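You operate a simulated robot arm through the tools that you are given. There is no shell and no other tool. Be economical: measure what you need, move in short steps, check, and stop when the job is done.

Carry out the task below with a simulated two-armed robot. There is one attempt and no reset: what you move stays moved.

JOB
Set the welder by the job card and weld the black valve.
Fine: valve from the bench tray; amplitude and time as on the card; one stroke; leave the valve in the welder, slide in, shield shut.

It is judged by the outcome, as a careful person would: the job done as asked, and still so three seconds after it is handed in. It fails if anything else is knocked over, pushed out of place, dropped, spilled or broken.

ROBOT AND FRAMES
Two 6-joint arms with two-finger grippers on one trunk, on a base that drives. Base frame: it is fixed to the floor where the robot stands at the start and does not move with it; the origin is under the middle of the robot, x ahead of it, y to its left, z up; the surface under the hand at the start is at about z = 0.86. Lengths are in m, angles in rad, forces in N, time in s.
The left shoulder is at the start at [0.03, 0.178, 1.113], the right one opposite. With the tool pointing down near the work surface each hand reaches from about 0.54 to 0.8 m from the robot's upright axis, wherever it stands, measured 20 degrees to its own side. Places, roughly: amplitude knob [0.7, 0, 0.9]; black knob on the welder swing arm [0.8, 0.2, 1.2]; black pressure knob [0.8, -0.6, 0.9]; blue clamp arm [0.7, -0.5, 1.1]; blue test button [0.7, -0.7, 0.9]; clear shield [0.7, 0.4, 1]; depth stop knob [0.8, 0.1, 1.2]; pocket of the steel nest 40 [0.6, 0.2, 0.9]; red power switch [0.7, -0.1, 0.9]; red vent lever [0.8, -0.8, 1]; time knob [0.8, 0, 0.9]; welder slide [0.5, 0.2, 0.9]; welder swing arm [0.8, 0.2, 1.2]. Payload 2.54 kg a hand.
Tool frame (each hand has its own): the origin (TCP) lies between the finger pads and is the grasp point; the fingertips stand 0.03 m ahead of it; z points along the fingers, y is the line along which they close. Largest opening 0.116 m; the body of the gripper starts 0.095 m behind the TCP.
Orientation is that of the tool frame in the base frame, as a unit quaternion [w, x, y, z]. With the fingers straight down and closing along the base's y, the tool's x points along the base's -x, its y along +y and its z along -z.

CONTROLS
- The arms move only by the tool play_rows. It takes "left_moves", "right_moves" or both (then of equal length, played together; a hand with none holds still); each is a list of rows, each a list of 7 numbers: the opening, from 0 (shut) to 1 (fully open), then the shift along the tool's x, y, z in m, then the turn, a rotation vector about the tool's x, y, z in rad. In form: [[hand, dx, dy, dz, ax, ay, az], ...]. A call has 1 to 20 rows; each row shifts and turns the commanded pose from where the row before left it, along the tool's axes as they then stand. Rows are played at 5 a second. More than 0.05 m and 0.15 rad between two rows, or a gripper value outside its range, and nothing of the call is played. A pose out of reach is approached as far as the arm can. The call stops where the force on the tool passes 60 N (or 10 N more than at its start, if that is more) or the arm is blocked; 0.2 s more then pass. Each finger travels about 0.153 m/s and halts on what it meets, pressing with about 22 N; the grip force reading is that of the motor and also rises with nothing between the fingers. The clock runs only during rows and for 0.2 s after the last one: add rows that do not move to give the fingers time. The reply holds the time, the measured pose of the TCP, the force on the tool along the base axes, the opening and the grip force, in the units named above and with some noise, with the torque about the TCP (base axes, N m) and any sound that the robot's microphone picked up.
- Cameras (640 x 400 px; columns grow to the right, rows downward): "scene" is now at [0.0414, 0.0025, 1.8278]; the picture's right is [0.04, -1.00, 0.00], its down [-0.81, -0.03, -0.58] and it looks along [0.58, 0.02, -0.81] (base axes); focal length 292 px, centre (320, 200). "left" rides on the left gripper at [0.069, 0.015, -0.122] in its tool frame; the picture's right is [-0.21, 0.98, 0.00], its down [-0.83, -0.18, -0.53] and it looks along [-0.52, -0.12, 0.85] (tool axes); focal length 251 px, centre (320, 200). "right" rides on the right gripper at [0.069, -0.015, -0.122] in its tool frame; the picture's right is [0.21, 0.98, 0.00], its down [-0.83, 0.18, -0.53] and it looks along [-0.52, 0.11, 0.85] (tool axes); focal length 251 px, centre (320, 200). There is no depth. A picture from a camera that has moved, and an enlarged one, comes with that camera's place and axes in the base frame and with its lens.
- grab_frame(camera): a new picture of that camera. The clock stands still meanwhile.
- slide_trunk(by): slides the trunk up (or, below 0, down) by that many m; the arms and the scene camera ride with it, the base frame stays. It gives what a move gives, with no picture.
- steer(legs): drives the robot by 1 to 6 legs, each [ahead, left, turn to the left] in m, m and rad, along the robot's own axes; the way and the turn of a leg run together, so that a leg with both is an arc; at most 1.5 m and 3.142 rad a leg. The arms and the cameras ride along, it lands a little off, and it stops where it bumps. It gives what a move gives.
- turn_head(pan, tilt): turns the head with the scene camera to pan (to the left, within 2.496 rad either way) and tilt (down, from -0.506 to 1.204), counted from straight ahead of the robot. It gives what a move gives.
- enlarge(camera, box): a new picture of the part [left, top, right, bottom] of that camera's present view, enlarged. The clock stands still meanwhile.
- hand_in(): hands the job in; it is judged then, once.

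Go step by step. Nothing tells you exact positions but the pictures and the camera data: compare them with the known pose of the tool, close in by small moves and look again before you grip or let go. The budget is 120 turns and 92 pictures, counting those below and the enlarged ones. Unless the task says otherwise, let go and move clear before handing in, and close with one line.

The tools are called after "Call:" as name(argument=value, ...) on one line, values as JSON. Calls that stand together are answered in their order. play_rows: Moves the arms, as the interface text tells. Its arguments: {"type":"object","properties":{"left_moves":{"type":"array"},"right_moves":{"type":"array"}},"required":[]} The other tools are called the same way: slide_trunk (by) slides the trunk up or down; steer (legs) drives the base; turn_head (pan, tilt) turns the head that bears the scene camera; grab_frame (camera) takes a picture; enlarge (camera, box) takes an enlarged picture of a part of a camera's view; hand_in () hands the job in.

At the start:

```text
t: 0.0
left_eef_pos: [0.4115, 0.2311, 1.2628]
left_tool_rot: [0.0, 0.0, 1.0, 0.0]
left_contact_force: [-0.3, 0.2, -0.5]
left_wrist_torque: [0.03, 0.01, -0.01]
left_gripper_width: 0.1159
left_grip_force: 0.0
right_eef_pos: [0.5161, -0.128, 1.3328]
right_tool_rot: [0.0, 0.0, 1.0, -0.001]
right_contact_force: [-0.5, 0.4, -0.5]
right_wrist_torque: [-0.01, -0.04, 0.01]
right_gripper_width: 0.116
right_grip_force: 0.0
trunk travel left (down, up): [-0.325, 0.215]
robot x, y, heading: [0.0006, -0.0028, 0.001]
head pan, tilt: [0.037, 0.946]
```

scene: 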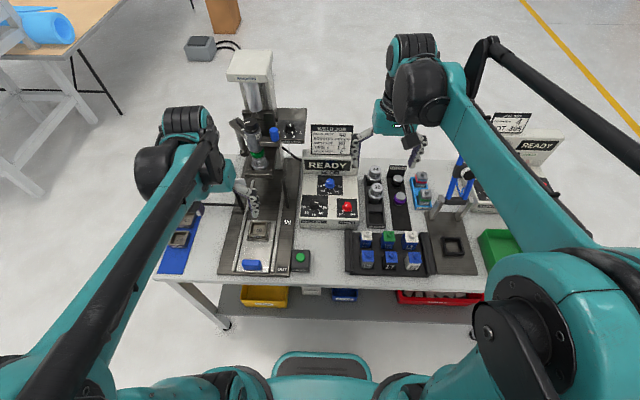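
right: 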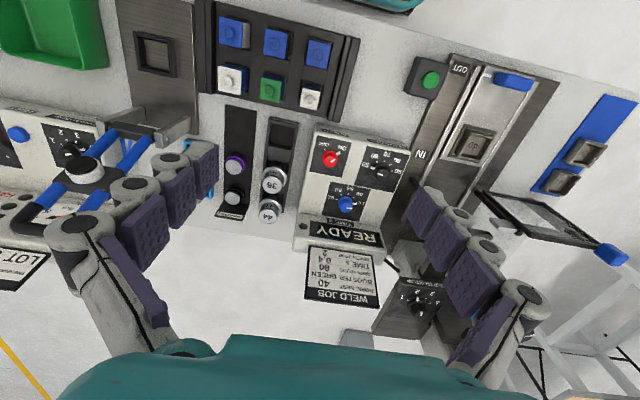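
left: 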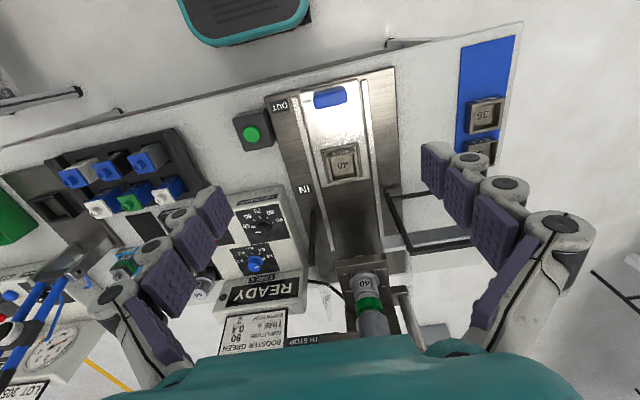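

I see the bench with the welder at the left and middle, a job card on the control box, and a tray of valves. First I'll read the card and look at the details.

Call:
enlarge(camera="scene", box=[290, 115, 370, 225])

Call:
enlarge(camera="scene", box=[340, 150, 500, 290])

Call:
enlarge(camera="right", box=[290, 120, 450, 320])

Call:
enlarge(camera="scene", box=[150, 40, 330, 290])

```text
3.64 times, centred on (330, 170) of scene
camera zoom: at [0.0414, 0.0025, 1.8278], right [0.04, -1.0, 0.0], down [-0.81, -0.03, -0.58], along [0.58, 0.02, -0.81], focal length 1063 px, centre (284, 309)
```

zoom: 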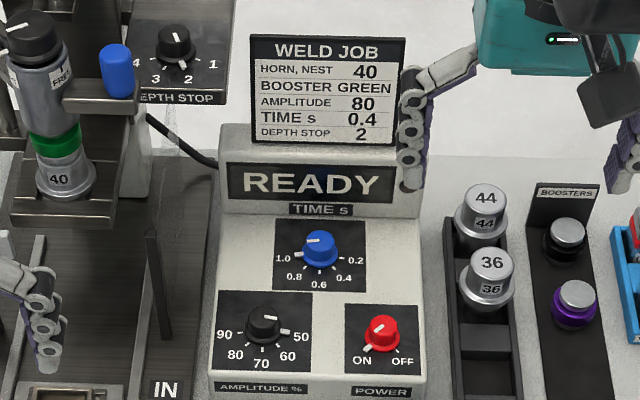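

```text
2.86 times, centred on (420, 220) of scene
camera zoom: at [0.0414, 0.0025, 1.8278], right [0.04, -1.0, 0.0], down [-0.81, -0.03, -0.58], along [0.58, 0.02, -0.81], focal length 835 px, centre (34, 143)
```

zoom: 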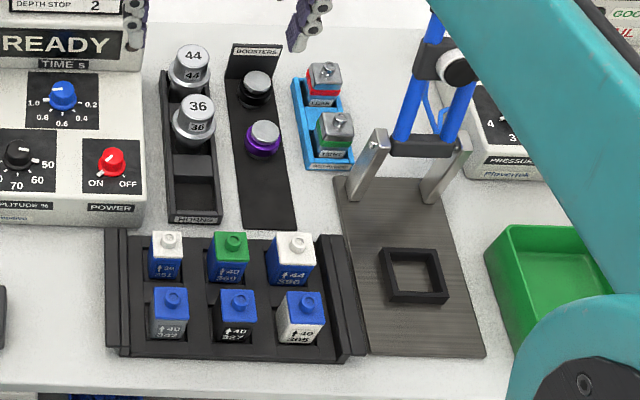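

```text
2.00 times, centred on (370, 220) of right
camera zoom: at [0.4461, -0.1443, 1.4544], right [-0.21, 0.98, 0.0], down [0.83, 0.18, 0.53], along [0.52, 0.11, -0.85], focal length 503 px, centre (220, 160)
```

zoom: 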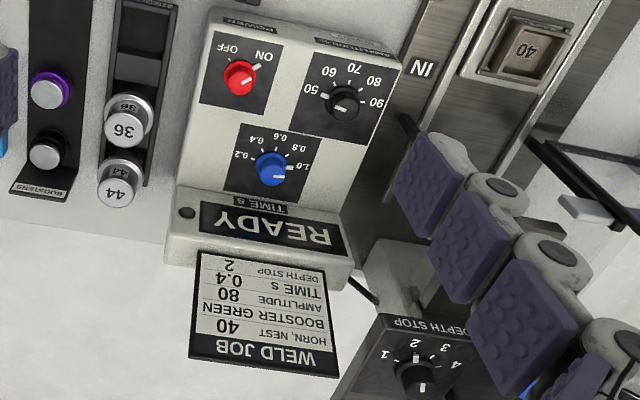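

```text
1.60 times, centred on (240, 165) of scene
camera zoom: at [0.0414, 0.0025, 1.8278], right [0.04, -1.0, 0.0], down [-0.81, -0.03, -0.58], along [0.58, 0.02, -0.81], focal length 468 px, centre (448, 256)
```

zoom: 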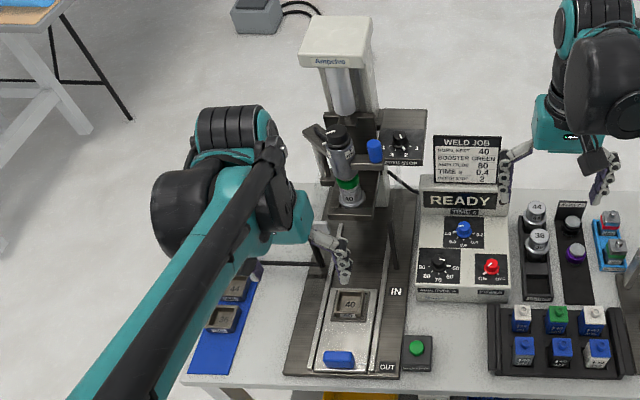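

The card says nest 40, booster green, amplitude 80, time 0.4 and depth stop 2. I now need close views of the valves, the depth stop and the dials.

Call:
enlarge(camera="right", box=[205, 0, 365, 120])

Call:
enlarge(camera="right", box=[385, 255, 465, 345])

Call:
enlarge(camera="scene", box=[225, 105, 325, 175])

Call:
enlarge(camera="scene", box=[345, 225, 435, 280])

Call:
enlarge(camera="left", box=[220, 50, 440, 350])

```text
3.33 times, centred on (285, 60) of right
camera zoom: at [0.4461, -0.1443, 1.4544], right [-0.21, 0.98, 0.0], down [0.83, 0.18, 0.53], along [0.52, 0.11, -0.85], focal length 838 px, centre (437, 667)
```

zoom: 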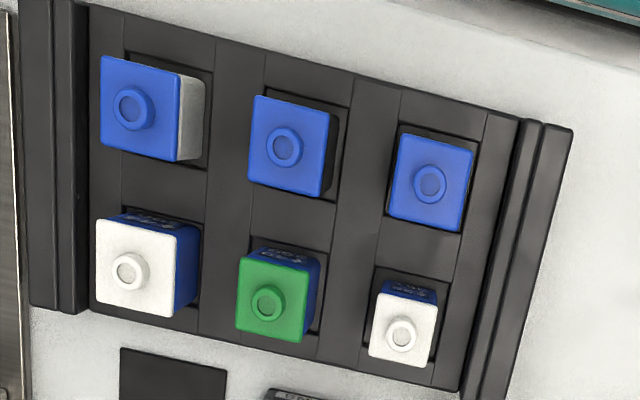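

```text
4.44 times, centred on (425, 300) of right
camera zoom: at [0.4461, -0.1443, 1.4544], right [-0.21, 0.98, 0.0], down [0.83, 0.18, 0.53], along [0.52, 0.11, -0.85], focal length 1118 px, centre (-147, -244)
```

zoom: 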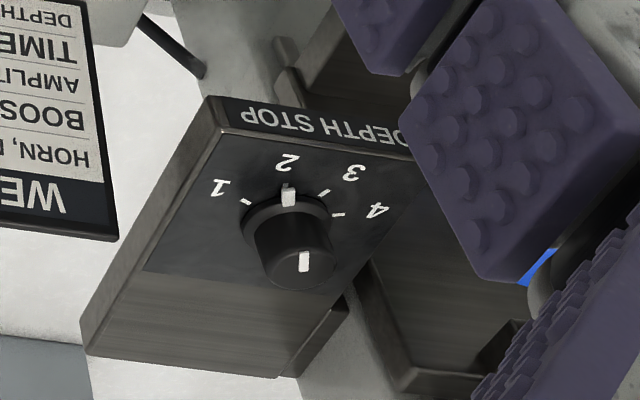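

```text
5.71 times, centred on (275, 140) of scene
camera zoom: at [0.0414, 0.0025, 1.8278], right [0.04, -1.0, 0.0], down [-0.81, -0.03, -0.58], along [0.58, 0.02, -0.81], focal length 1670 px, centre (577, 543)
```

zoom: 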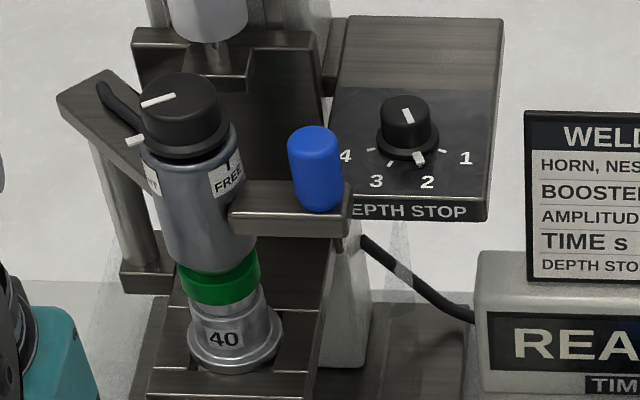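

```text
7.11 times, centred on (390, 252) of scene
camera zoom: at [0.0414, 0.0025, 1.8278], right [0.04, -1.0, 0.0], down [-0.81, -0.03, -0.58], along [0.58, 0.02, -0.81], focal length 2079 px, centre (-178, -173)
```

zoom: 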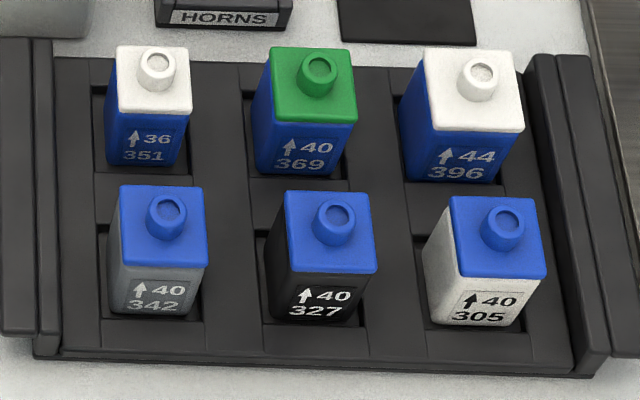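

```text
1.33 times, centred on (330, 200) of left
camera zoom: at [0.3431, 0.2448, 1.384], right [0.21, 0.98, 0.0], down [0.83, -0.18, 0.53], along [0.52, -0.12, -0.85], focal length 335 px, centre (307, 200)
```

zoom: 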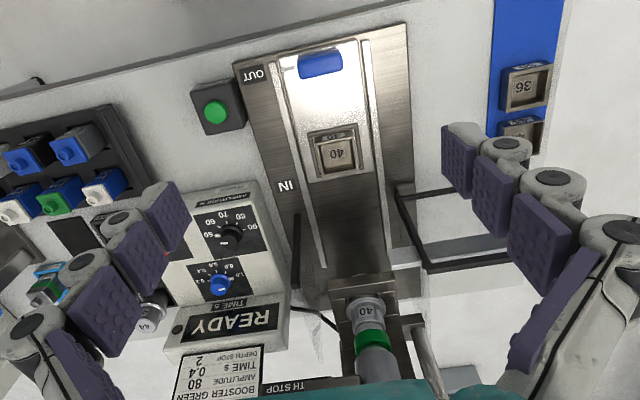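

The black valve is 327, front row centre. Horn 40, booster green, nest 40 and depth stop 2 look already set, while amplitude (50) and time (1.0) need changing. I'll move the left arm aside to see the shield.

Call:
play_rows(left_moves=[[1, 0, 0.05, 0, 0, 0, 0], [1, 0, 0.05, 0, 0, 0, 0], [1, 0.03, 0.05, 0, 0, 0, 0], [1, 0.03, 0.05, 0, 0, 0, 0]])

Call:
grab_frame(camera="scene")

Call:
grab_frame(camera="left")

```text
refused: row 3 steps farther than a row can; nothing moved
```

```text
79 pictures are left
camera scene: at [0.0414, 0.0025, 1.8278], right [0.04, -1.0, 0.0], down [-0.81, -0.03, -0.58], along [0.58, 0.02, -0.81], focal length 292 px, centre (320, 200)
```

scene: 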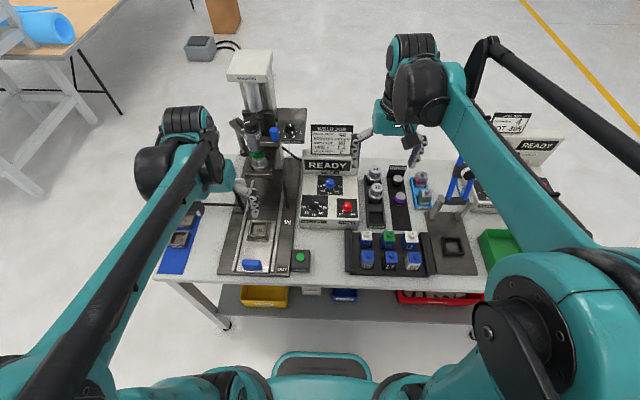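

```text
78 pictures are left
camera left: at [0.3431, 0.2448, 1.384], right [0.21, 0.98, 0.0], down [0.83, -0.18, 0.53], along [0.52, -0.12, -0.85], focal length 251 px, centre (320, 200)
```

left: 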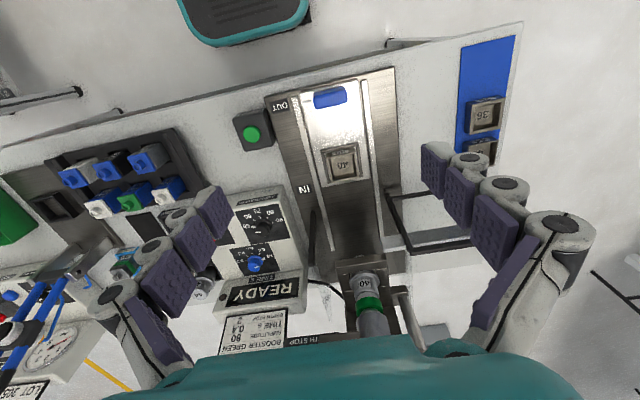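

The shift was refused because a row was too long. I'll repeat it with shorter rows before looking.

Call:
play_rows(left_moves=[[1, 0, 0.05, 0, 0, 0, 0], [1, 0, 0.05, 0, 0, 0, 0], [1, 0.02, 0.04, 0, 0, 0, 0], [1, 0.02, 0.04, 0, 0, 0, 0]])

```text
t: 1.0
left_eef_pos: [0.3723, 0.4125, 1.2643]
left_tool_rot: [0.0, 0.001, 1.0, -0.001]
left_contact_force: [0.0, -0.1, 0.6]
left_wrist_torque: [-0.03, -0.02, 0.01]
left_gripper_width: 0.116
left_grip_force: 0.1
right_eef_pos: [0.5152, -0.1273, 1.333]
right_tool_rot: [0.0, 0.0, 1.0, -0.001]
right_contact_force: [-0.3, -0.3, -0.4]
right_wrist_torque: [-0.04, 0.01, 0.01]
right_gripper_width: 0.116
right_grip_force: 0.0
trunk travel left (down, up): [-0.325, 0.215]
robot x, y, heading: [0.0004, 0.0026, 0.001]
head pan, tilt: [0.037, 0.946]
```

The left arm has moved out to the side. Now I look at the shield.

Call:
grab_frame(camera="left")

Call:
enlarge(camera="scene", box=[140, 40, 330, 290])

```text
77 pictures are left
camera left: at [0.3031, 0.4277, 1.3851], right [0.22, 0.98, 0.0], down [0.83, -0.18, 0.53], along [0.52, -0.12, -0.85], focal length 251 px, centre (320, 200)
```

left: 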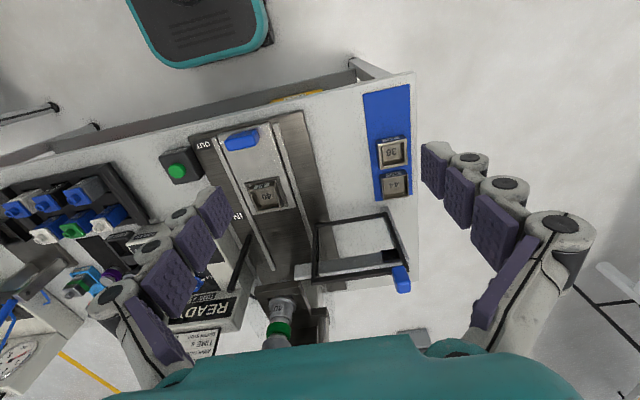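

```text
1.60 times, centred on (235, 165) of scene
camera zoom: at [0.0415, 0.0045, 1.8278], right [0.04, -1.0, 0.0], down [-0.81, -0.03, -0.58], along [0.58, 0.02, -0.81], focal length 468 px, centre (456, 256)
```

zoom: 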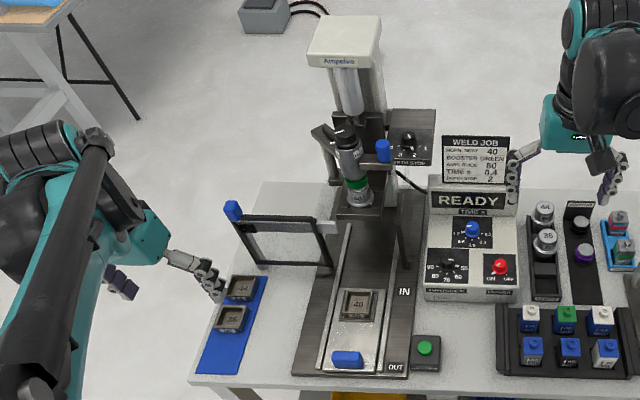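

The shield is a gate with its hinge near (0.67, 0.31) and its blue knob near (0.66, 0.487, 1.10). By triangulation the amplitude knob is near (0.662, 0.046, 0.93), the time knob near (0.767, -0.011, 0.93), and the black valve top near (0.464, -0.224, 0.93). I'll shift the base slightly so the right hand reaches both knobs, and hover over the amplitude knob.

Call:
steer(legs=[[0.04, 0.1, 0]])

```text
t: 2.2
left_eef_pos: [0.413, 0.5116, 1.2648]
left_tool_rot: [0.0, 0.001, 1.0, 0.001]
left_contact_force: [0.2, 0.5, 0.4]
left_wrist_torque: [-0.01, 0.02, 0.01]
left_gripper_width: 0.1163
left_grip_force: 0.1
right_eef_pos: [0.5552, -0.0288, 1.333]
right_tool_rot: [0.0, 0.001, 1.0, 0.0]
right_contact_force: [-0.4, 0.0, 0.3]
right_wrist_torque: [0.02, 0.02, -0.04]
right_gripper_width: 0.116
right_grip_force: 0.1
trunk travel left (down, up): [-0.325, 0.215]
robot x, y, heading: [0.0396, 0.0983, -0.004]
head pan, tilt: [0.037, 0.946]
```

I'm moving the right hand over the amplitude knob for a close view.

Call:
play_rows(right_moves=[[0.6, -0.02, 0.015, 0.04, 0, 0, 0], [0.6, -0.02, 0.015, 0.04, 0, 0, 0], [0.6, -0.02, 0.015, 0.04, 0, 0, 0], [0.6, -0.02, 0.015, 0.04, 0, 0, 0], [0.6, -0.01, 0.014, 0.04, 0, 0, 0], [0.6, 0, 0, 0.02, 0, 0, 0]])

Call:
grab_frame(camera="right")

Call:
enlarge(camera="scene", box=[280, 120, 440, 240])

```text
t: 3.6
left_eef_pos: [0.4132, 0.5104, 1.2651]
left_tool_rot: [-0.001, 0.001, 1.0, 0.0]
left_contact_force: [0.0, -0.4, 0.2]
left_wrist_torque: [0.0, 0.02, -0.04]
left_gripper_width: 0.1163
left_grip_force: 0.0
right_eef_pos: [0.645, 0.0457, 1.1118]
right_tool_rot: [0.0, 0.001, 1.0, 0.0]
right_contact_force: [0.7, -0.4, -0.6]
right_wrist_torque: [-0.02, -0.02, -0.01]
right_gripper_width: 0.0697
right_grip_force: 0.1
trunk travel left (down, up): [-0.325, 0.215]
robot x, y, heading: [0.0397, 0.0991, 0.001]
head pan, tilt: [0.037, 0.946]
```

```text
75 pictures are left
camera right: at [0.5765, 0.0297, 1.2322], right [-0.21, 0.98, 0.0], down [0.83, 0.18, 0.53], along [0.52, 0.11, -0.85], focal length 251 px, centre (320, 200)
```

right: 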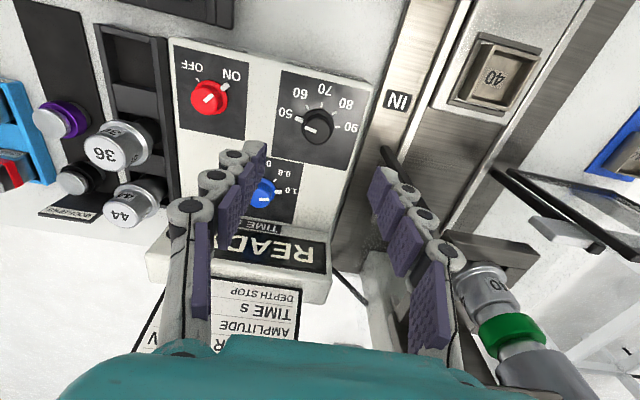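

```text
3.33 times, centred on (360, 180) of scene
camera zoom: at [0.0819, 0.1022, 1.8278], right [0.04, -1.0, 0.0], down [-0.81, -0.03, -0.58], along [0.58, 0.02, -0.81], focal length 974 px, centre (187, 267)
```

zoom: 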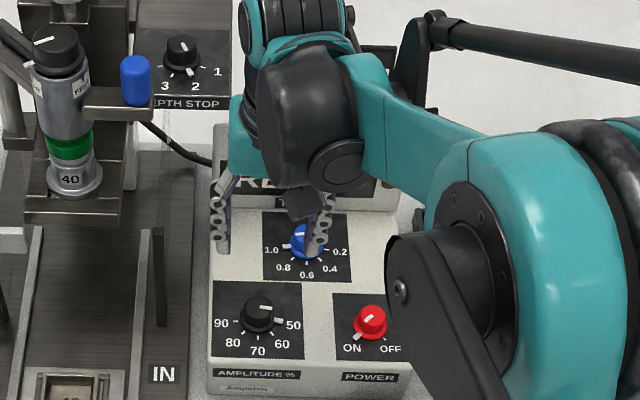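

Call:
enlarge(camera="right", box=[240, 60, 400, 220])

```text
2.50 times, centred on (320, 140) of right
camera zoom: at [0.5765, 0.0297, 1.2322], right [-0.21, 0.98, 0.0], down [0.83, 0.18, 0.53], along [0.52, 0.11, -0.85], focal length 629 px, centre (320, 350)
```

zoom: 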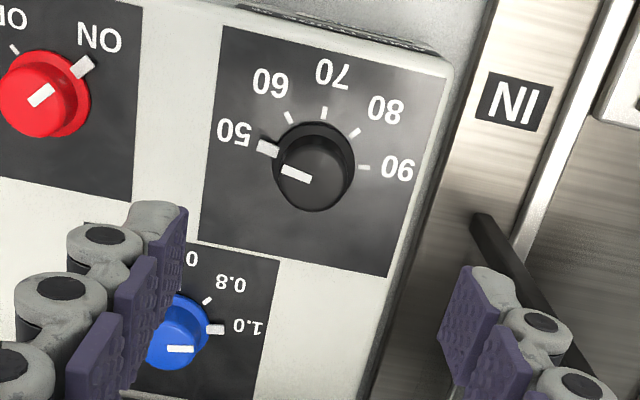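

The amplitude dial has 40° steps (50 to 90 runs clockwise) and its pointer is at 50, so it needs +120° clockwise. The knob centre is about (0.666, 0.0445). I'll descend to a hover and pre-turn the hand by -60°.

Call:
play_rows(right_moves=[[0.6, -0.0205, -0.001, 0.03, 0, 0, 0], [0.6, 0, 0, 0.04, 0, 0, -0.1496], [0.6, 0, 0, 0.03, 0, 0, -0.1496], [0.6, 0, 0, 0, 0, 0, -0.1496], [0.6, 0, 0, 0, 0, 0, -0.1496], [0.6, 0, 0, 0, 0, 0, -0.1496], [0.6, 0, 0, 0, 0, 0, -0.1496], [0.6, 0, 0, 0, 0, 0, -0.1496], [0.6, 0, 0, 0, 0, 0, 0]])

Call:
grab_frame(camera="right")

```text
t: 5.6
left_eef_pos: [0.4135, 0.5112, 1.2646]
left_tool_rot: [-0.001, 0.001, 1.0, 0.001]
left_contact_force: [0.5, -0.2, -0.3]
left_wrist_torque: [0.03, -0.02, 0.02]
left_gripper_width: 0.1164
left_grip_force: 0.0
right_eef_pos: [0.6655, 0.044, 1.0131]
right_tool_rot: [0.0, -0.499, 0.866, 0.001]
right_contact_force: [0.1, -0.2, -0.5]
right_wrist_torque: [0.02, 0.0, 0.03]
right_gripper_width: 0.0696
right_grip_force: 0.1
trunk travel left (down, up): [-0.325, 0.215]
robot x, y, heading: [0.0383, 0.0953, -0.003]
head pan, tilt: [0.037, 0.946]
```

```text
72 pictures are left
camera right: at [0.6442, -0.024, 1.1346], right [-0.95, 0.3, 0.0], down [0.26, 0.81, 0.53], along [0.16, 0.51, -0.85], focal length 251 px, centre (320, 200)
```

right: 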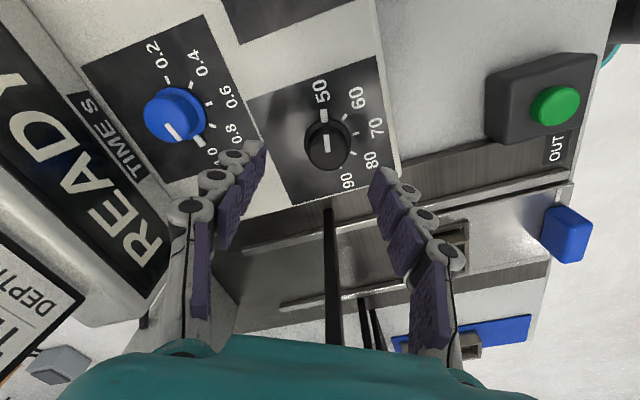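

The knob sits between the fingers, a few mm off. I'll correct it and descend to grip height in small steps.

Call:
play_rows(right_moves=[[0.6, 0, 0.003, 0.03, 0, 0, 0], [0.6, 0, 0, 0.02, 0, 0, 0], [0.6, 0, 0, 0.013, 0, 0, 0], [0.6, 0, 0, 0, 0, 0, 0]])

Call:
grab_frame(camera="right")

```text
t: 6.4
left_eef_pos: [0.4038, 0.5143, 1.2686]
left_tool_rot: [0.005, 0.001, 1.0, -0.001]
left_contact_force: [-0.3, 0.0, 0.0]
left_wrist_torque: [-0.03, -0.07, 0.02]
left_gripper_width: 0.116
left_grip_force: 0.1
right_eef_pos: [0.6572, 0.0501, 0.9643]
right_tool_rot: [0.003, -0.5, 0.866, -0.001]
right_contact_force: [-15.8, 9.9, 72.9]
right_wrist_torque: [0.35, 1.84, -0.52]
right_gripper_width: 0.0397
right_grip_force: 44.6
trunk travel left (down, up): [-0.325, 0.215]
robot x, y, heading: [0.0378, 0.0994, -0.0]
head pan, tilt: [0.037, 0.946]
stopped in row 4 (right hand): the force on the tool passed its limit at 76 N (the readings are from after the stop); the commanded pose is now the measured one
```

```text
71 pictures are left
camera right: at [0.6344, -0.0187, 1.0857], right [-0.95, 0.3, 0.0], down [0.25, 0.81, 0.54], along [0.17, 0.51, -0.84], focal length 251 px, centre (320, 200)
```

right: 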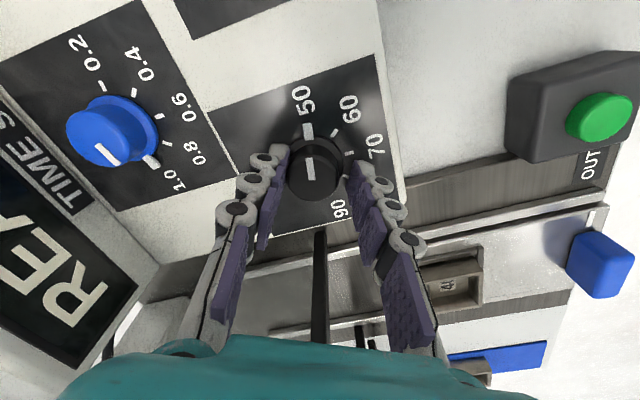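

The fingertips met the panel (about z 0.93) and were pushed. I'll back up 1 cm and check.

Call:
play_rows(right_moves=[[0.6, 0, 0, -0.01, 0, 0, 0], [0.6, 0, 0, 0, 0, 0, 0], [0.6, 0, 0, 0, 0, 0, 0]])

Call:
grab_frame(camera="right")

```text
t: 7.2
left_eef_pos: [0.4145, 0.5114, 1.2653]
left_tool_rot: [0.0, 0.001, 1.0, 0.001]
left_contact_force: [-0.1, -0.4, -0.1]
left_wrist_torque: [0.05, 0.04, -0.03]
left_gripper_width: 0.1161
left_grip_force: 0.1
right_eef_pos: [0.6675, 0.0442, 0.9649]
right_tool_rot: [0.001, -0.499, 0.866, 0.0]
right_contact_force: [0.3, -0.2, 0.7]
right_wrist_torque: [0.01, 0.03, 0.01]
right_gripper_width: 0.0697
right_grip_force: 0.0
trunk travel left (down, up): [-0.325, 0.215]
robot x, y, heading: [0.0443, 0.0997, 0.001]
head pan, tilt: [0.037, 0.946]
```

```text
70 pictures are left
camera right: at [0.6449, -0.0235, 1.0859], right [-0.95, 0.3, 0.0], down [0.26, 0.81, 0.54], along [0.16, 0.51, -0.84], focal length 251 px, centre (320, 200)
```

right: 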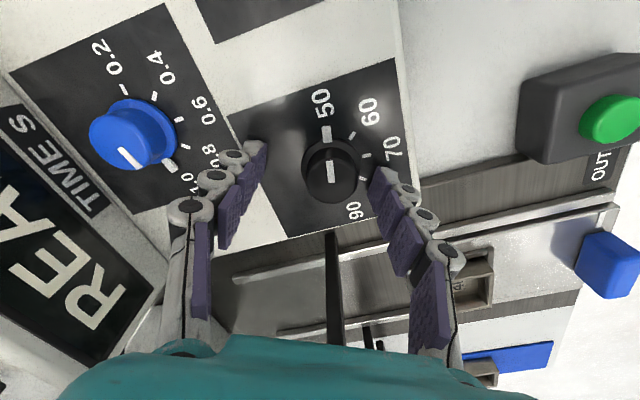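

The knob is about 8 mm toward the right finger. I'll centre on it, descend slightly and close.

Call:
play_rows(right_moves=[[0.6, 0, 0.008, 0, 0, 0, 0], [0.6, 0, 0, 0.007, 0, 0, 0], [0.45, 0, 0, 0, 0, 0, 0], [0.2, 0, 0, 0, 0, 0, 0], [0.2, 0, 0, 0, 0, 0, 0]])

Call:
grab_frame(camera="right")

```text
t: 8.3
left_eef_pos: [0.4117, 0.5108, 1.2663]
left_tool_rot: [0.0, 0.0, 1.0, 0.001]
left_contact_force: [0.5, 0.0, 0.6]
left_wrist_torque: [0.08, 0.02, 0.06]
left_gripper_width: 0.1162
left_grip_force: 0.0
right_eef_pos: [0.6592, 0.0487, 0.9656]
right_tool_rot: [0.003, -0.499, 0.867, 0.0]
right_contact_force: [21.7, -7.3, 79.9]
right_wrist_torque: [-0.3, 0.4, -0.35]
right_gripper_width: 0.0339
right_grip_force: 45.5
trunk travel left (down, up): [-0.325, 0.215]
robot x, y, heading: [0.0401, 0.1014, -0.001]
head pan, tilt: [0.037, 0.946]
stopped in row 5 (right hand): the force on the tool passed its limit at 64 N (the readings are from after the stop); the commanded pose is now the measured one
```

```text
69 pictures are left
camera right: at [0.6361, -0.02, 1.0857], right [-0.95, 0.31, -0.01], down [0.25, 0.8, 0.54], along [0.17, 0.51, -0.84], focal length 251 px, centre (320, 200)
```

right: 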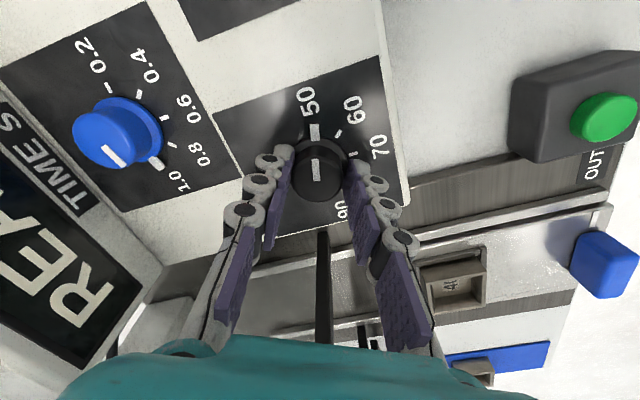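

The knob is held at 34 mm, but the fingertips lengthen as they close and press on the panel. I'll open, lift about 8 mm and close again.

Call:
play_rows(right_moves=[[0.5, 0, 0, -0.004, 0, 0, 0], [0.5, 0, 0, -0.004, 0, 0, 0], [0.35, 0, 0, 0, 0, 0, 0], [0.2, 0, 0, 0, 0, 0, 0], [0.2, 0, 0, 0, 0, 0, 0]])

```text
t: 9.5
left_eef_pos: [0.4151, 0.5098, 1.2645]
left_tool_rot: [0.0, 0.001, 1.0, 0.0]
left_contact_force: [0.1, 1.2, 0.3]
left_wrist_torque: [-0.02, -0.02, 0.0]
left_gripper_width: 0.1159
left_grip_force: 0.1
right_eef_pos: [0.6599, 0.05, 0.9665]
right_tool_rot: [0.001, -0.499, 0.866, 0.001]
right_contact_force: [15.4, -7.6, 2.1]
right_wrist_torque: [-0.3, -0.39, 0.06]
right_gripper_width: 0.0345
right_grip_force: 8.4
trunk travel left (down, up): [-0.325, 0.215]
robot x, y, heading: [0.0412, 0.103, -0.001]
head pan, tilt: [0.037, 0.946]
```

Gripped cleanly without pressing on the panel. I'll ease the small lateral offset and start turning clockwise.

Call:
play_rows(right_moves=[[0.1, 0, -0.003, 0, 0, 0, 0], [0.1, 0, 0, 0, 0, 0, 0.1], [0.1, 0, 0, 0, 0, 0, 0.1], [0.1, 0, 0, 0, 0, 0, 0.1]])

Call:
grab_frame(camera="right")

```text
t: 10.5
left_eef_pos: [0.4154, 0.5098, 1.2648]
left_tool_rot: [-0.001, 0.0, 1.0, 0.0]
left_contact_force: [0.9, 0.0, -0.1]
left_wrist_torque: [-0.01, -0.01, -0.01]
left_gripper_width: 0.116
left_grip_force: 0.0
right_eef_pos: [0.662, 0.0476, 0.9674]
right_tool_rot: [0.001, -0.363, 0.932, 0.002]
right_contact_force: [19.2, -15.8, -1.4]
right_wrist_torque: [-0.45, -0.62, 0.07]
right_gripper_width: 0.0295
right_grip_force: 45.5
trunk travel left (down, up): [-0.325, 0.215]
robot x, y, heading: [0.043, 0.1014, 0.003]
head pan, tilt: [0.037, 0.946]
```

```text
68 pictures are left
camera right: at [0.6213, -0.0113, 1.0886], right [-0.82, 0.57, 0.0], down [0.48, 0.69, 0.54], along [0.31, 0.44, -0.84], focal length 251 px, centre (320, 200)
```

right: 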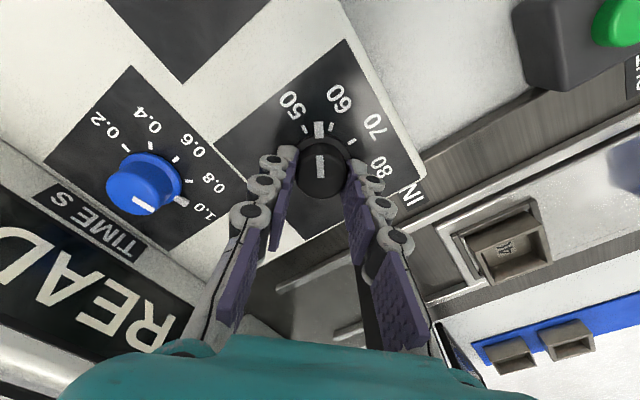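

The knob follows the hand; the pointer is now between 50 and 60. I continue the turn.

Call:
play_rows(right_moves=[[0.1, 0, -0.003, 0, 0, 0, 0.1], [0.1, 0, 0, 0, 0, 0, 0.14], [0.1, 0, 0, 0, 0, 0, 0.14], [0.1, 0, 0, 0, 0, 0, 0.14], [0.1, 0, 0, 0, 0, 0, 0.14], [0.1, 0, 0, 0, 0, 0, 0.14], [0.1, 0, 0, 0, 0, 0, 0.14], [0.1, 0, 0, 0, 0, 0, 0.14], [0.1, 0, 0, 0, 0, 0, 0.14], [0.1, 0, 0, 0, 0, 0, 0.14], [0.1, 0, 0, 0, 0, 0, 0.14]])

Call:
grab_frame(camera="right")

```text
t: 12.9
left_eef_pos: [0.4139, 0.5078, 1.2645]
left_tool_rot: [0.0, 0.001, 1.0, 0.001]
left_contact_force: [-0.2, -0.1, -0.2]
left_wrist_torque: [-0.01, -0.03, 0.01]
left_gripper_width: 0.116
left_grip_force: 0.2
right_eef_pos: [0.6632, 0.0432, 0.9667]
right_tool_rot: [0.0, 0.369, 0.93, 0.001]
right_contact_force: [-2.4, -29.5, -13.3]
right_wrist_torque: [-0.51, 0.43, 0.06]
right_gripper_width: 0.0296
right_grip_force: 44.6
trunk travel left (down, up): [-0.325, 0.215]
robot x, y, heading: [0.0422, 0.0999, -0.001]
head pan, tilt: [0.037, 0.946]
```

```text
67 pictures are left
camera right: at [0.6015, 0.0789, 1.0889], right [0.51, 0.86, 0.0], down [0.73, -0.44, 0.53], along [0.46, -0.27, -0.85], focal length 251 px, centre (320, 200)
```

right: 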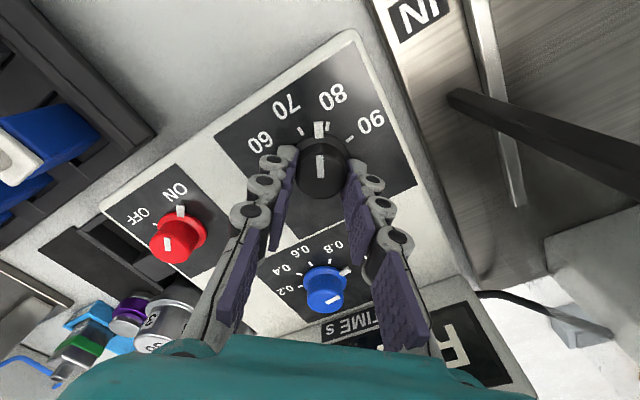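

Call:
enlarge(camera="right", box=[240, 70, 400, 210])

```text
2.86 times, centred on (320, 140) of right
camera zoom: at [0.6015, 0.0789, 1.0889], right [0.51, 0.86, 0.0], down [0.73, -0.44, 0.53], along [0.46, -0.27, -0.85], focal length 718 px, centre (320, 371)
```

zoom: 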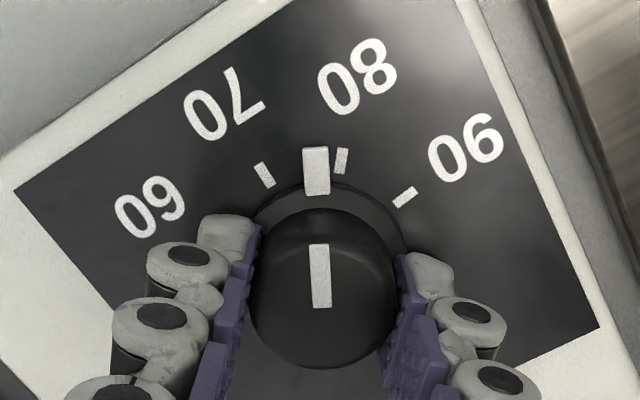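

The pointer is about 15° short of 80. I'll turn the rest and look.

Call:
play_rows(right_moves=[[0.1, 0, 0, 0, 0, 0, 0.13], [0.1, 0, 0, 0, 0, 0, 0.13], [0.1, 0, 0, 0, 0, 0, 0]])

Call:
enlarge(camera="right", box=[240, 70, 400, 210])

```text
t: 13.7
left_eef_pos: [0.4128, 0.5069, 1.2658]
left_tool_rot: [0.0, 0.001, 1.0, 0.001]
left_contact_force: [0.8, -0.1, 0.3]
left_wrist_torque: [-0.01, 0.0, 0.01]
left_gripper_width: 0.1159
left_grip_force: 0.0
right_eef_pos: [0.6615, 0.0433, 0.9672]
right_tool_rot: [-0.001, 0.486, 0.874, 0.001]
right_contact_force: [-20.1, -33.8, -29.1]
right_wrist_torque: [-0.86, 0.39, 0.12]
right_gripper_width: 0.0298
right_grip_force: 44.7
trunk travel left (down, up): [-0.325, 0.215]
robot x, y, heading: [0.0375, 0.1006, -0.004]
head pan, tilt: [0.037, 0.946]
```

```text
2.86 times, centred on (320, 140) of right
camera zoom: at [0.6122, 0.0928, 1.0889], right [0.72, 0.7, 0.0], down [0.59, -0.61, 0.53], along [0.37, -0.38, -0.85], focal length 718 px, centre (320, 371)
```

zoom: 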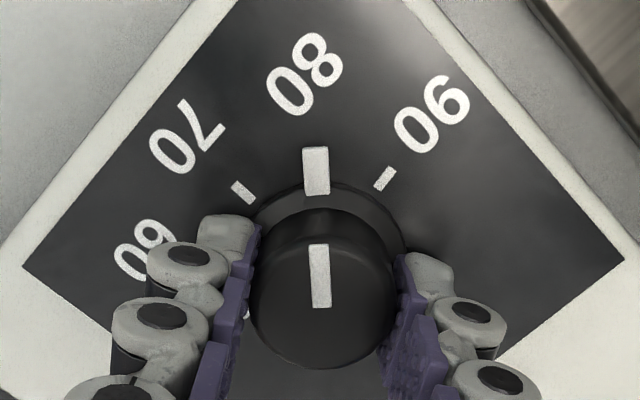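

The pointer now covers the 80 tick. I'll release, rise and verify.

Call:
play_rows(right_moves=[[0.35, 0, 0, 0, 0, 0, 0], [0.6, 0, 0, 0, 0, 0, 0], [0.6, 0, 0, -0.03, 0, 0, 0], [0.6, 0, 0, -0.04, 0, 0, 0], [0.6, 0, 0, 0, 0, 0, 0]])

Call:
grab_frame(camera="right")

```text
t: 14.9
left_eef_pos: [0.4119, 0.5123, 1.2643]
left_tool_rot: [0.0, 0.0, 1.0, 0.0]
left_contact_force: [0.9, -0.7, 0.3]
left_wrist_torque: [0.0, 0.0, -0.02]
left_gripper_width: 0.1159
left_grip_force: 0.2
right_eef_pos: [0.661, 0.0456, 1.0381]
right_tool_rot: [0.0, 0.485, 0.875, 0.001]
right_contact_force: [-0.2, -0.3, 0.0]
right_wrist_torque: [0.03, -0.01, 0.01]
right_gripper_width: 0.0698
right_grip_force: 0.1
trunk travel left (down, up): [-0.325, 0.215]
robot x, y, heading: [0.0388, 0.1014, 0.001]
head pan, tilt: [0.037, 0.946]
```

```text
64 pictures are left
camera right: at [0.6114, 0.0959, 1.1598], right [0.71, 0.7, 0.0], down [0.59, -0.61, 0.53], along [0.37, -0.38, -0.85], focal length 251 px, centre (320, 200)
```

right: 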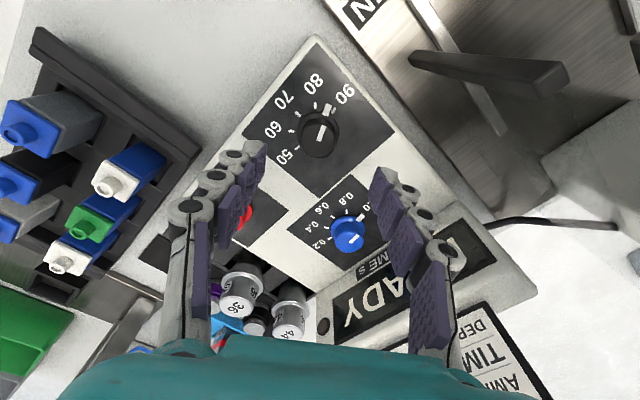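

Call:
enlarge(camera="right", box=[250, 50, 410, 270])

```text
1.82 times, centred on (330, 160) of right
camera zoom: at [0.6114, 0.0959, 1.1598], right [0.71, 0.7, 0.0], down [0.59, -0.61, 0.53], along [0.37, -0.38, -0.85], focal length 457 px, centre (302, 273)
```

zoom: 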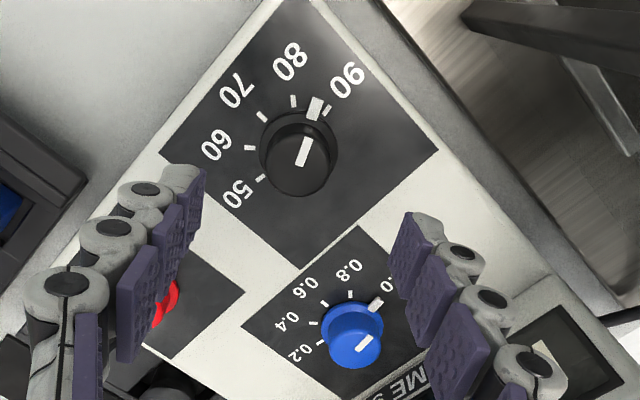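

On release the stored side force dragged the knob on to about 63°. I'll re-grip better centred, turn it back about 23°, then null the side force before releasing.

Call:
play_rows(right_moves=[[0.6, -0.0025, -0.0016, 0.04, 0, 0, 0], [0.6, 0, 0, 0.03, 0, 0, 0], [0.4, 0, 0, 0, 0, 0, 0], [0.24, 0, 0, 0, 0, 0, 0], [0.24, 0, 0, 0, 0, 0, 0], [0.24, 0, 0, 0, 0, 0, 0]])

Call:
enlarge(camera="right", box=[240, 70, 400, 210])

```text
t: 16.3
left_eef_pos: [0.4123, 0.5106, 1.2653]
left_tool_rot: [-0.001, 0.001, 1.0, 0.0]
left_contact_force: [0.3, 1.1, 0.3]
left_wrist_torque: [0.0, 0.01, 0.02]
left_gripper_width: 0.116
left_grip_force: 0.1
right_eef_pos: [0.6609, 0.0443, 0.9675]
right_tool_rot: [-0.001, 0.484, 0.875, 0.001]
right_contact_force: [-7.2, -0.9, -4.4]
right_wrist_torque: [-0.19, 0.13, 0.03]
right_gripper_width: 0.0296
right_grip_force: 44.7
trunk travel left (down, up): [-0.325, 0.215]
robot x, y, heading: [0.0375, 0.101, -0.001]
head pan, tilt: [0.037, 0.946]
```

```text
2.86 times, centred on (320, 140) of right
camera zoom: at [0.6107, 0.0941, 1.0893], right [0.71, 0.7, 0.0], down [0.59, -0.61, 0.53], along [0.37, -0.38, -0.85], focal length 718 px, centre (320, 371)
```

zoom: 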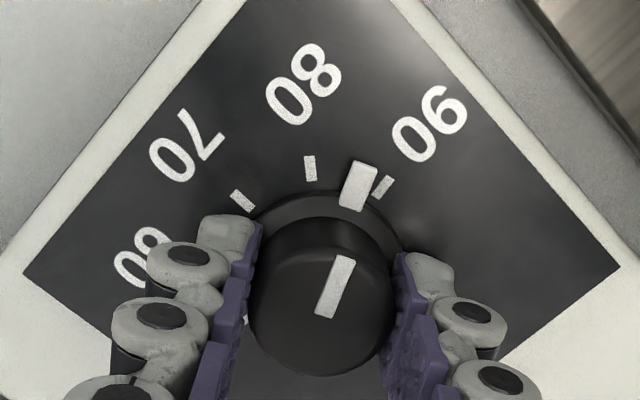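

The grip is now nearly force-free. I turn back about 26°.

Call:
play_rows(right_moves=[[0.24, 0, 0, 0, 0, 0, -0.148], [0.24, 0, 0, 0, 0, 0, -0.148], [0.24, 0, 0, 0, 0, 0, -0.148], [0.24, 0, 0, 0, 0, 0, 0]])

Call:
enlarge(camera="right", box=[240, 70, 400, 210])

```text
t: 17.3
left_eef_pos: [0.4125, 0.5117, 1.2657]
left_tool_rot: [0.001, 0.0, 1.0, 0.0]
left_contact_force: [0.0, 0.4, 0.6]
left_wrist_torque: [0.01, 0.03, 0.01]
left_gripper_width: 0.1162
left_grip_force: 0.0
right_eef_pos: [0.6602, 0.0459, 0.9675]
right_tool_rot: [0.0, 0.28, 0.96, 0.001]
right_contact_force: [-16.3, 0.3, -15.1]
right_wrist_torque: [0.02, 0.53, 0.0]
right_gripper_width: 0.0293
right_grip_force: 45.0
trunk travel left (down, up): [-0.325, 0.215]
robot x, y, heading: [0.0403, 0.1007, -0.002]
head pan, tilt: [0.037, 0.946]
```

```text
2.86 times, centred on (320, 140) of right
camera zoom: at [0.5942, 0.0681, 1.0893], right [0.34, 0.94, 0.0], down [0.79, -0.29, 0.53], along [0.5, -0.18, -0.85], focal length 718 px, centre (320, 371)
```

zoom: 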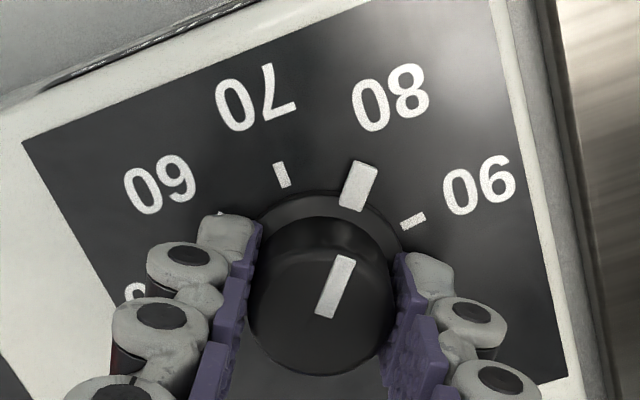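

The pointer is on 80. I now null the side force before releasing slowly.

Call:
play_rows(right_moves=[[0.24, 0.0017, -0.0011, 0.001, 0, 0, 0], [0.24, 0, 0, 0, 0, 0, 0]])

```text
t: 17.9
left_eef_pos: [0.4121, 0.5121, 1.2653]
left_tool_rot: [0.0, 0.001, 1.0, 0.001]
left_contact_force: [0.1, 0.8, -0.2]
left_wrist_torque: [0.03, -0.02, 0.0]
left_gripper_width: 0.1161
left_grip_force: 0.0
right_eef_pos: [0.6605, 0.0444, 0.9676]
right_tool_rot: [0.0, 0.281, 0.96, 0.001]
right_contact_force: [2.5, 0.3, 4.4]
right_wrist_torque: [0.44, 0.41, 0.01]
right_gripper_width: 0.0298
right_grip_force: 45.0
trunk travel left (down, up): [-0.325, 0.215]
robot x, y, heading: [0.041, 0.1031, -0.005]
head pan, tilt: [0.037, 0.946]
```

Forces are near zero, so I release slowly and lift.

Call:
play_rows(right_moves=[[0.27, 0, 0, 0, 0, 0, 0], [0.3, 0, 0, 0, 0, 0, 0], [0.4, 0, 0, 0, 0, 0, 0], [0.6, 0, 0, 0, 0, 0, 0], [0.6, 0, 0, -0.03, 0, 0, 0], [0.6, 0, 0, -0.04, 0, 0, 0], [0.6, 0, 0, 0, 0, 0, 0]])

Call:
enlarge(camera="right", box=[240, 60, 400, 260])

```text
t: 19.5
left_eef_pos: [0.415, 0.5113, 1.2653]
left_tool_rot: [0.0, 0.001, 1.0, 0.001]
left_contact_force: [-0.3, -0.1, -0.5]
left_wrist_torque: [-0.02, 0.03, 0.01]
left_gripper_width: 0.1161
left_grip_force: 0.0
right_eef_pos: [0.6594, 0.0438, 1.0372]
right_tool_rot: [0.001, 0.281, 0.96, 0.001]
right_contact_force: [0.2, 0.5, -1.0]
right_wrist_torque: [0.02, 0.01, 0.03]
right_gripper_width: 0.0699
right_grip_force: 0.0
trunk travel left (down, up): [-0.325, 0.215]
robot x, y, heading: [0.041, 0.1023, 0.002]
head pan, tilt: [0.037, 0.946]
```

```text
2.00 times, centred on (320, 160) of right
camera zoom: at [0.5929, 0.067, 1.1582], right [0.35, 0.94, 0.0], down [0.79, -0.29, 0.53], along [0.5, -0.18, -0.85], focal length 503 px, centre (320, 280)
```

zoom: 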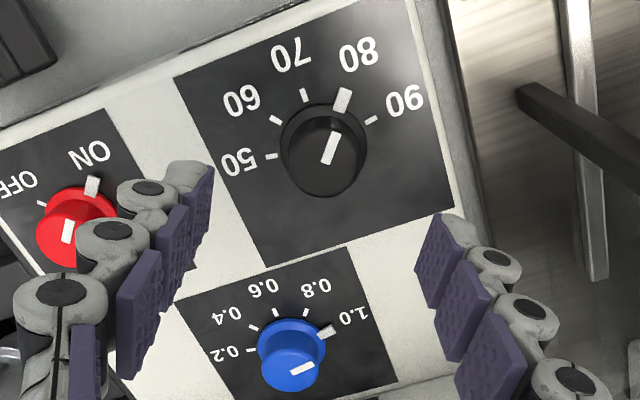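

Amplitude reads 80. The time knob has its centre near (0.764, -0.012) and its pointer at 1.0, so it needs 120° anticlockwise. I hover the hand over it.

Call:
play_rows(right_moves=[[0.6, -0.0393, 0.0033, 0, 0, 0, 0], [0.6, -0.0393, 0.0033, 0, 0, 0, 0], [0.6, -0.0393, 0.0033, 0, 0, 0, 0], [0.6, 0, 0, 0.02, 0, 0, 0], [0.6, 0, 0, 0, 0, 0, 0]])

Call:
grab_frame(camera="right")

Call:
enlarge(camera="scene", box=[260, 110, 440, 230])

```text
t: 20.7
left_eef_pos: [0.4124, 0.5125, 1.2651]
left_tool_rot: [0.0, 0.001, 1.0, 0.0]
left_contact_force: [0.1, -0.1, 1.1]
left_wrist_torque: [0.01, 0.01, -0.04]
left_gripper_width: 0.1156
left_grip_force: 0.1
right_eef_pos: [0.7641, -0.0115, 1.0174]
right_tool_rot: [0.001, 0.28, 0.96, 0.001]
right_contact_force: [0.6, 0.3, -0.8]
right_wrist_torque: [0.03, -0.03, 0.04]
right_gripper_width: 0.0698
right_grip_force: 0.0
trunk travel left (down, up): [-0.325, 0.215]
robot x, y, heading: [0.0407, 0.1007, 0.002]
head pan, tilt: [0.037, 0.946]
```

```text
59 pictures are left
camera right: at [0.6975, 0.0121, 1.1383], right [0.35, 0.94, 0.0], down [0.79, -0.29, 0.53], along [0.5, -0.18, -0.85], focal length 251 px, centre (320, 200)
```

right: 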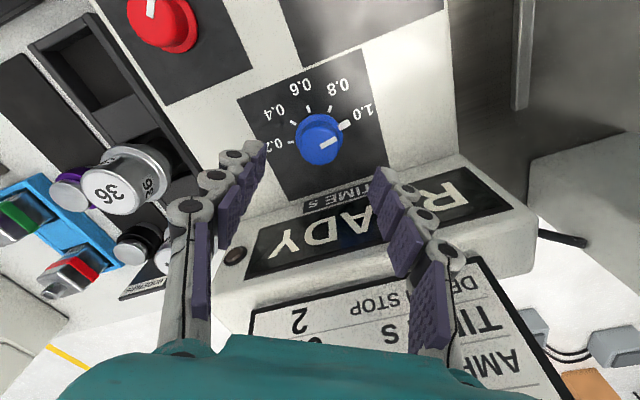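

```text
3.33 times, centred on (350, 170) of scene
camera zoom: at [0.0813, 0.1028, 1.8278], right [0.04, -1.0, 0.0], down [-0.81, -0.03, -0.59], along [0.58, 0.02, -0.81], focal length 974 px, centre (220, 300)
```

zoom: 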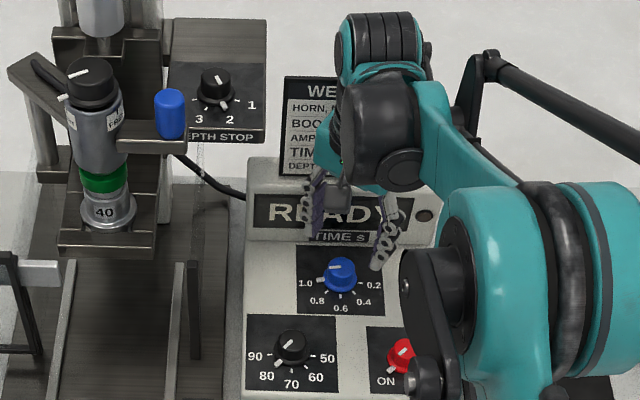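

The hand is within 2–3 mm of the knob. I'll correct, descend to the same grip height and close.

Call:
play_rows(right_moves=[[0.6, 0.002, -0.0007, 0.02, 0, 0, 0], [0.6, 0, 0, 0.02, 0, 0, 0], [0.6, 0, 0, 0.01, 0, 0, 0], [0.4, 0, 0, 0, 0, 0, 0], [0.2, 0, 0, 0, 0, 0, 0], [0.15, 0, 0, 0, 0, 0, 0], [0.15, 0, 0, 0, 0, 0, 0]])

Call:
enlarge(camera="right", box=[240, 70, 400, 210])

```text
t: 22.3
left_eef_pos: [0.4136, 0.5127, 1.2659]
left_tool_rot: [0.001, 0.001, 1.0, 0.0]
left_contact_force: [0.5, 0.2, 0.0]
left_wrist_torque: [-0.01, 0.0, -0.03]
left_gripper_width: 0.1161
left_grip_force: 0.0
right_eef_pos: [0.7619, -0.0113, 0.9688]
right_tool_rot: [-0.001, 0.28, 0.96, 0.001]
right_contact_force: [-7.9, -5.2, -3.9]
right_wrist_torque: [-0.24, 0.24, 0.02]
right_gripper_width: 0.0301
right_grip_force: 44.5
trunk travel left (down, up): [-0.325, 0.215]
robot x, y, heading: [0.0424, 0.1028, 0.0]
head pan, tilt: [0.037, 0.946]
```

```text
2.86 times, centred on (320, 140) of right
camera zoom: at [0.6958, 0.0119, 1.0886], right [0.35, 0.94, 0.0], down [0.79, -0.29, 0.53], along [0.5, -0.18, -0.85], focal length 718 px, centre (320, 371)
```

zoom: 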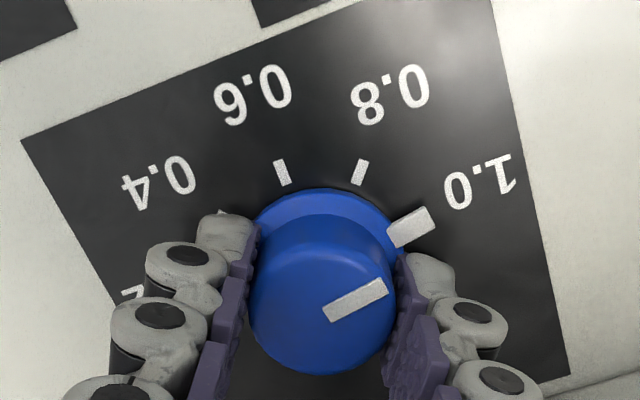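

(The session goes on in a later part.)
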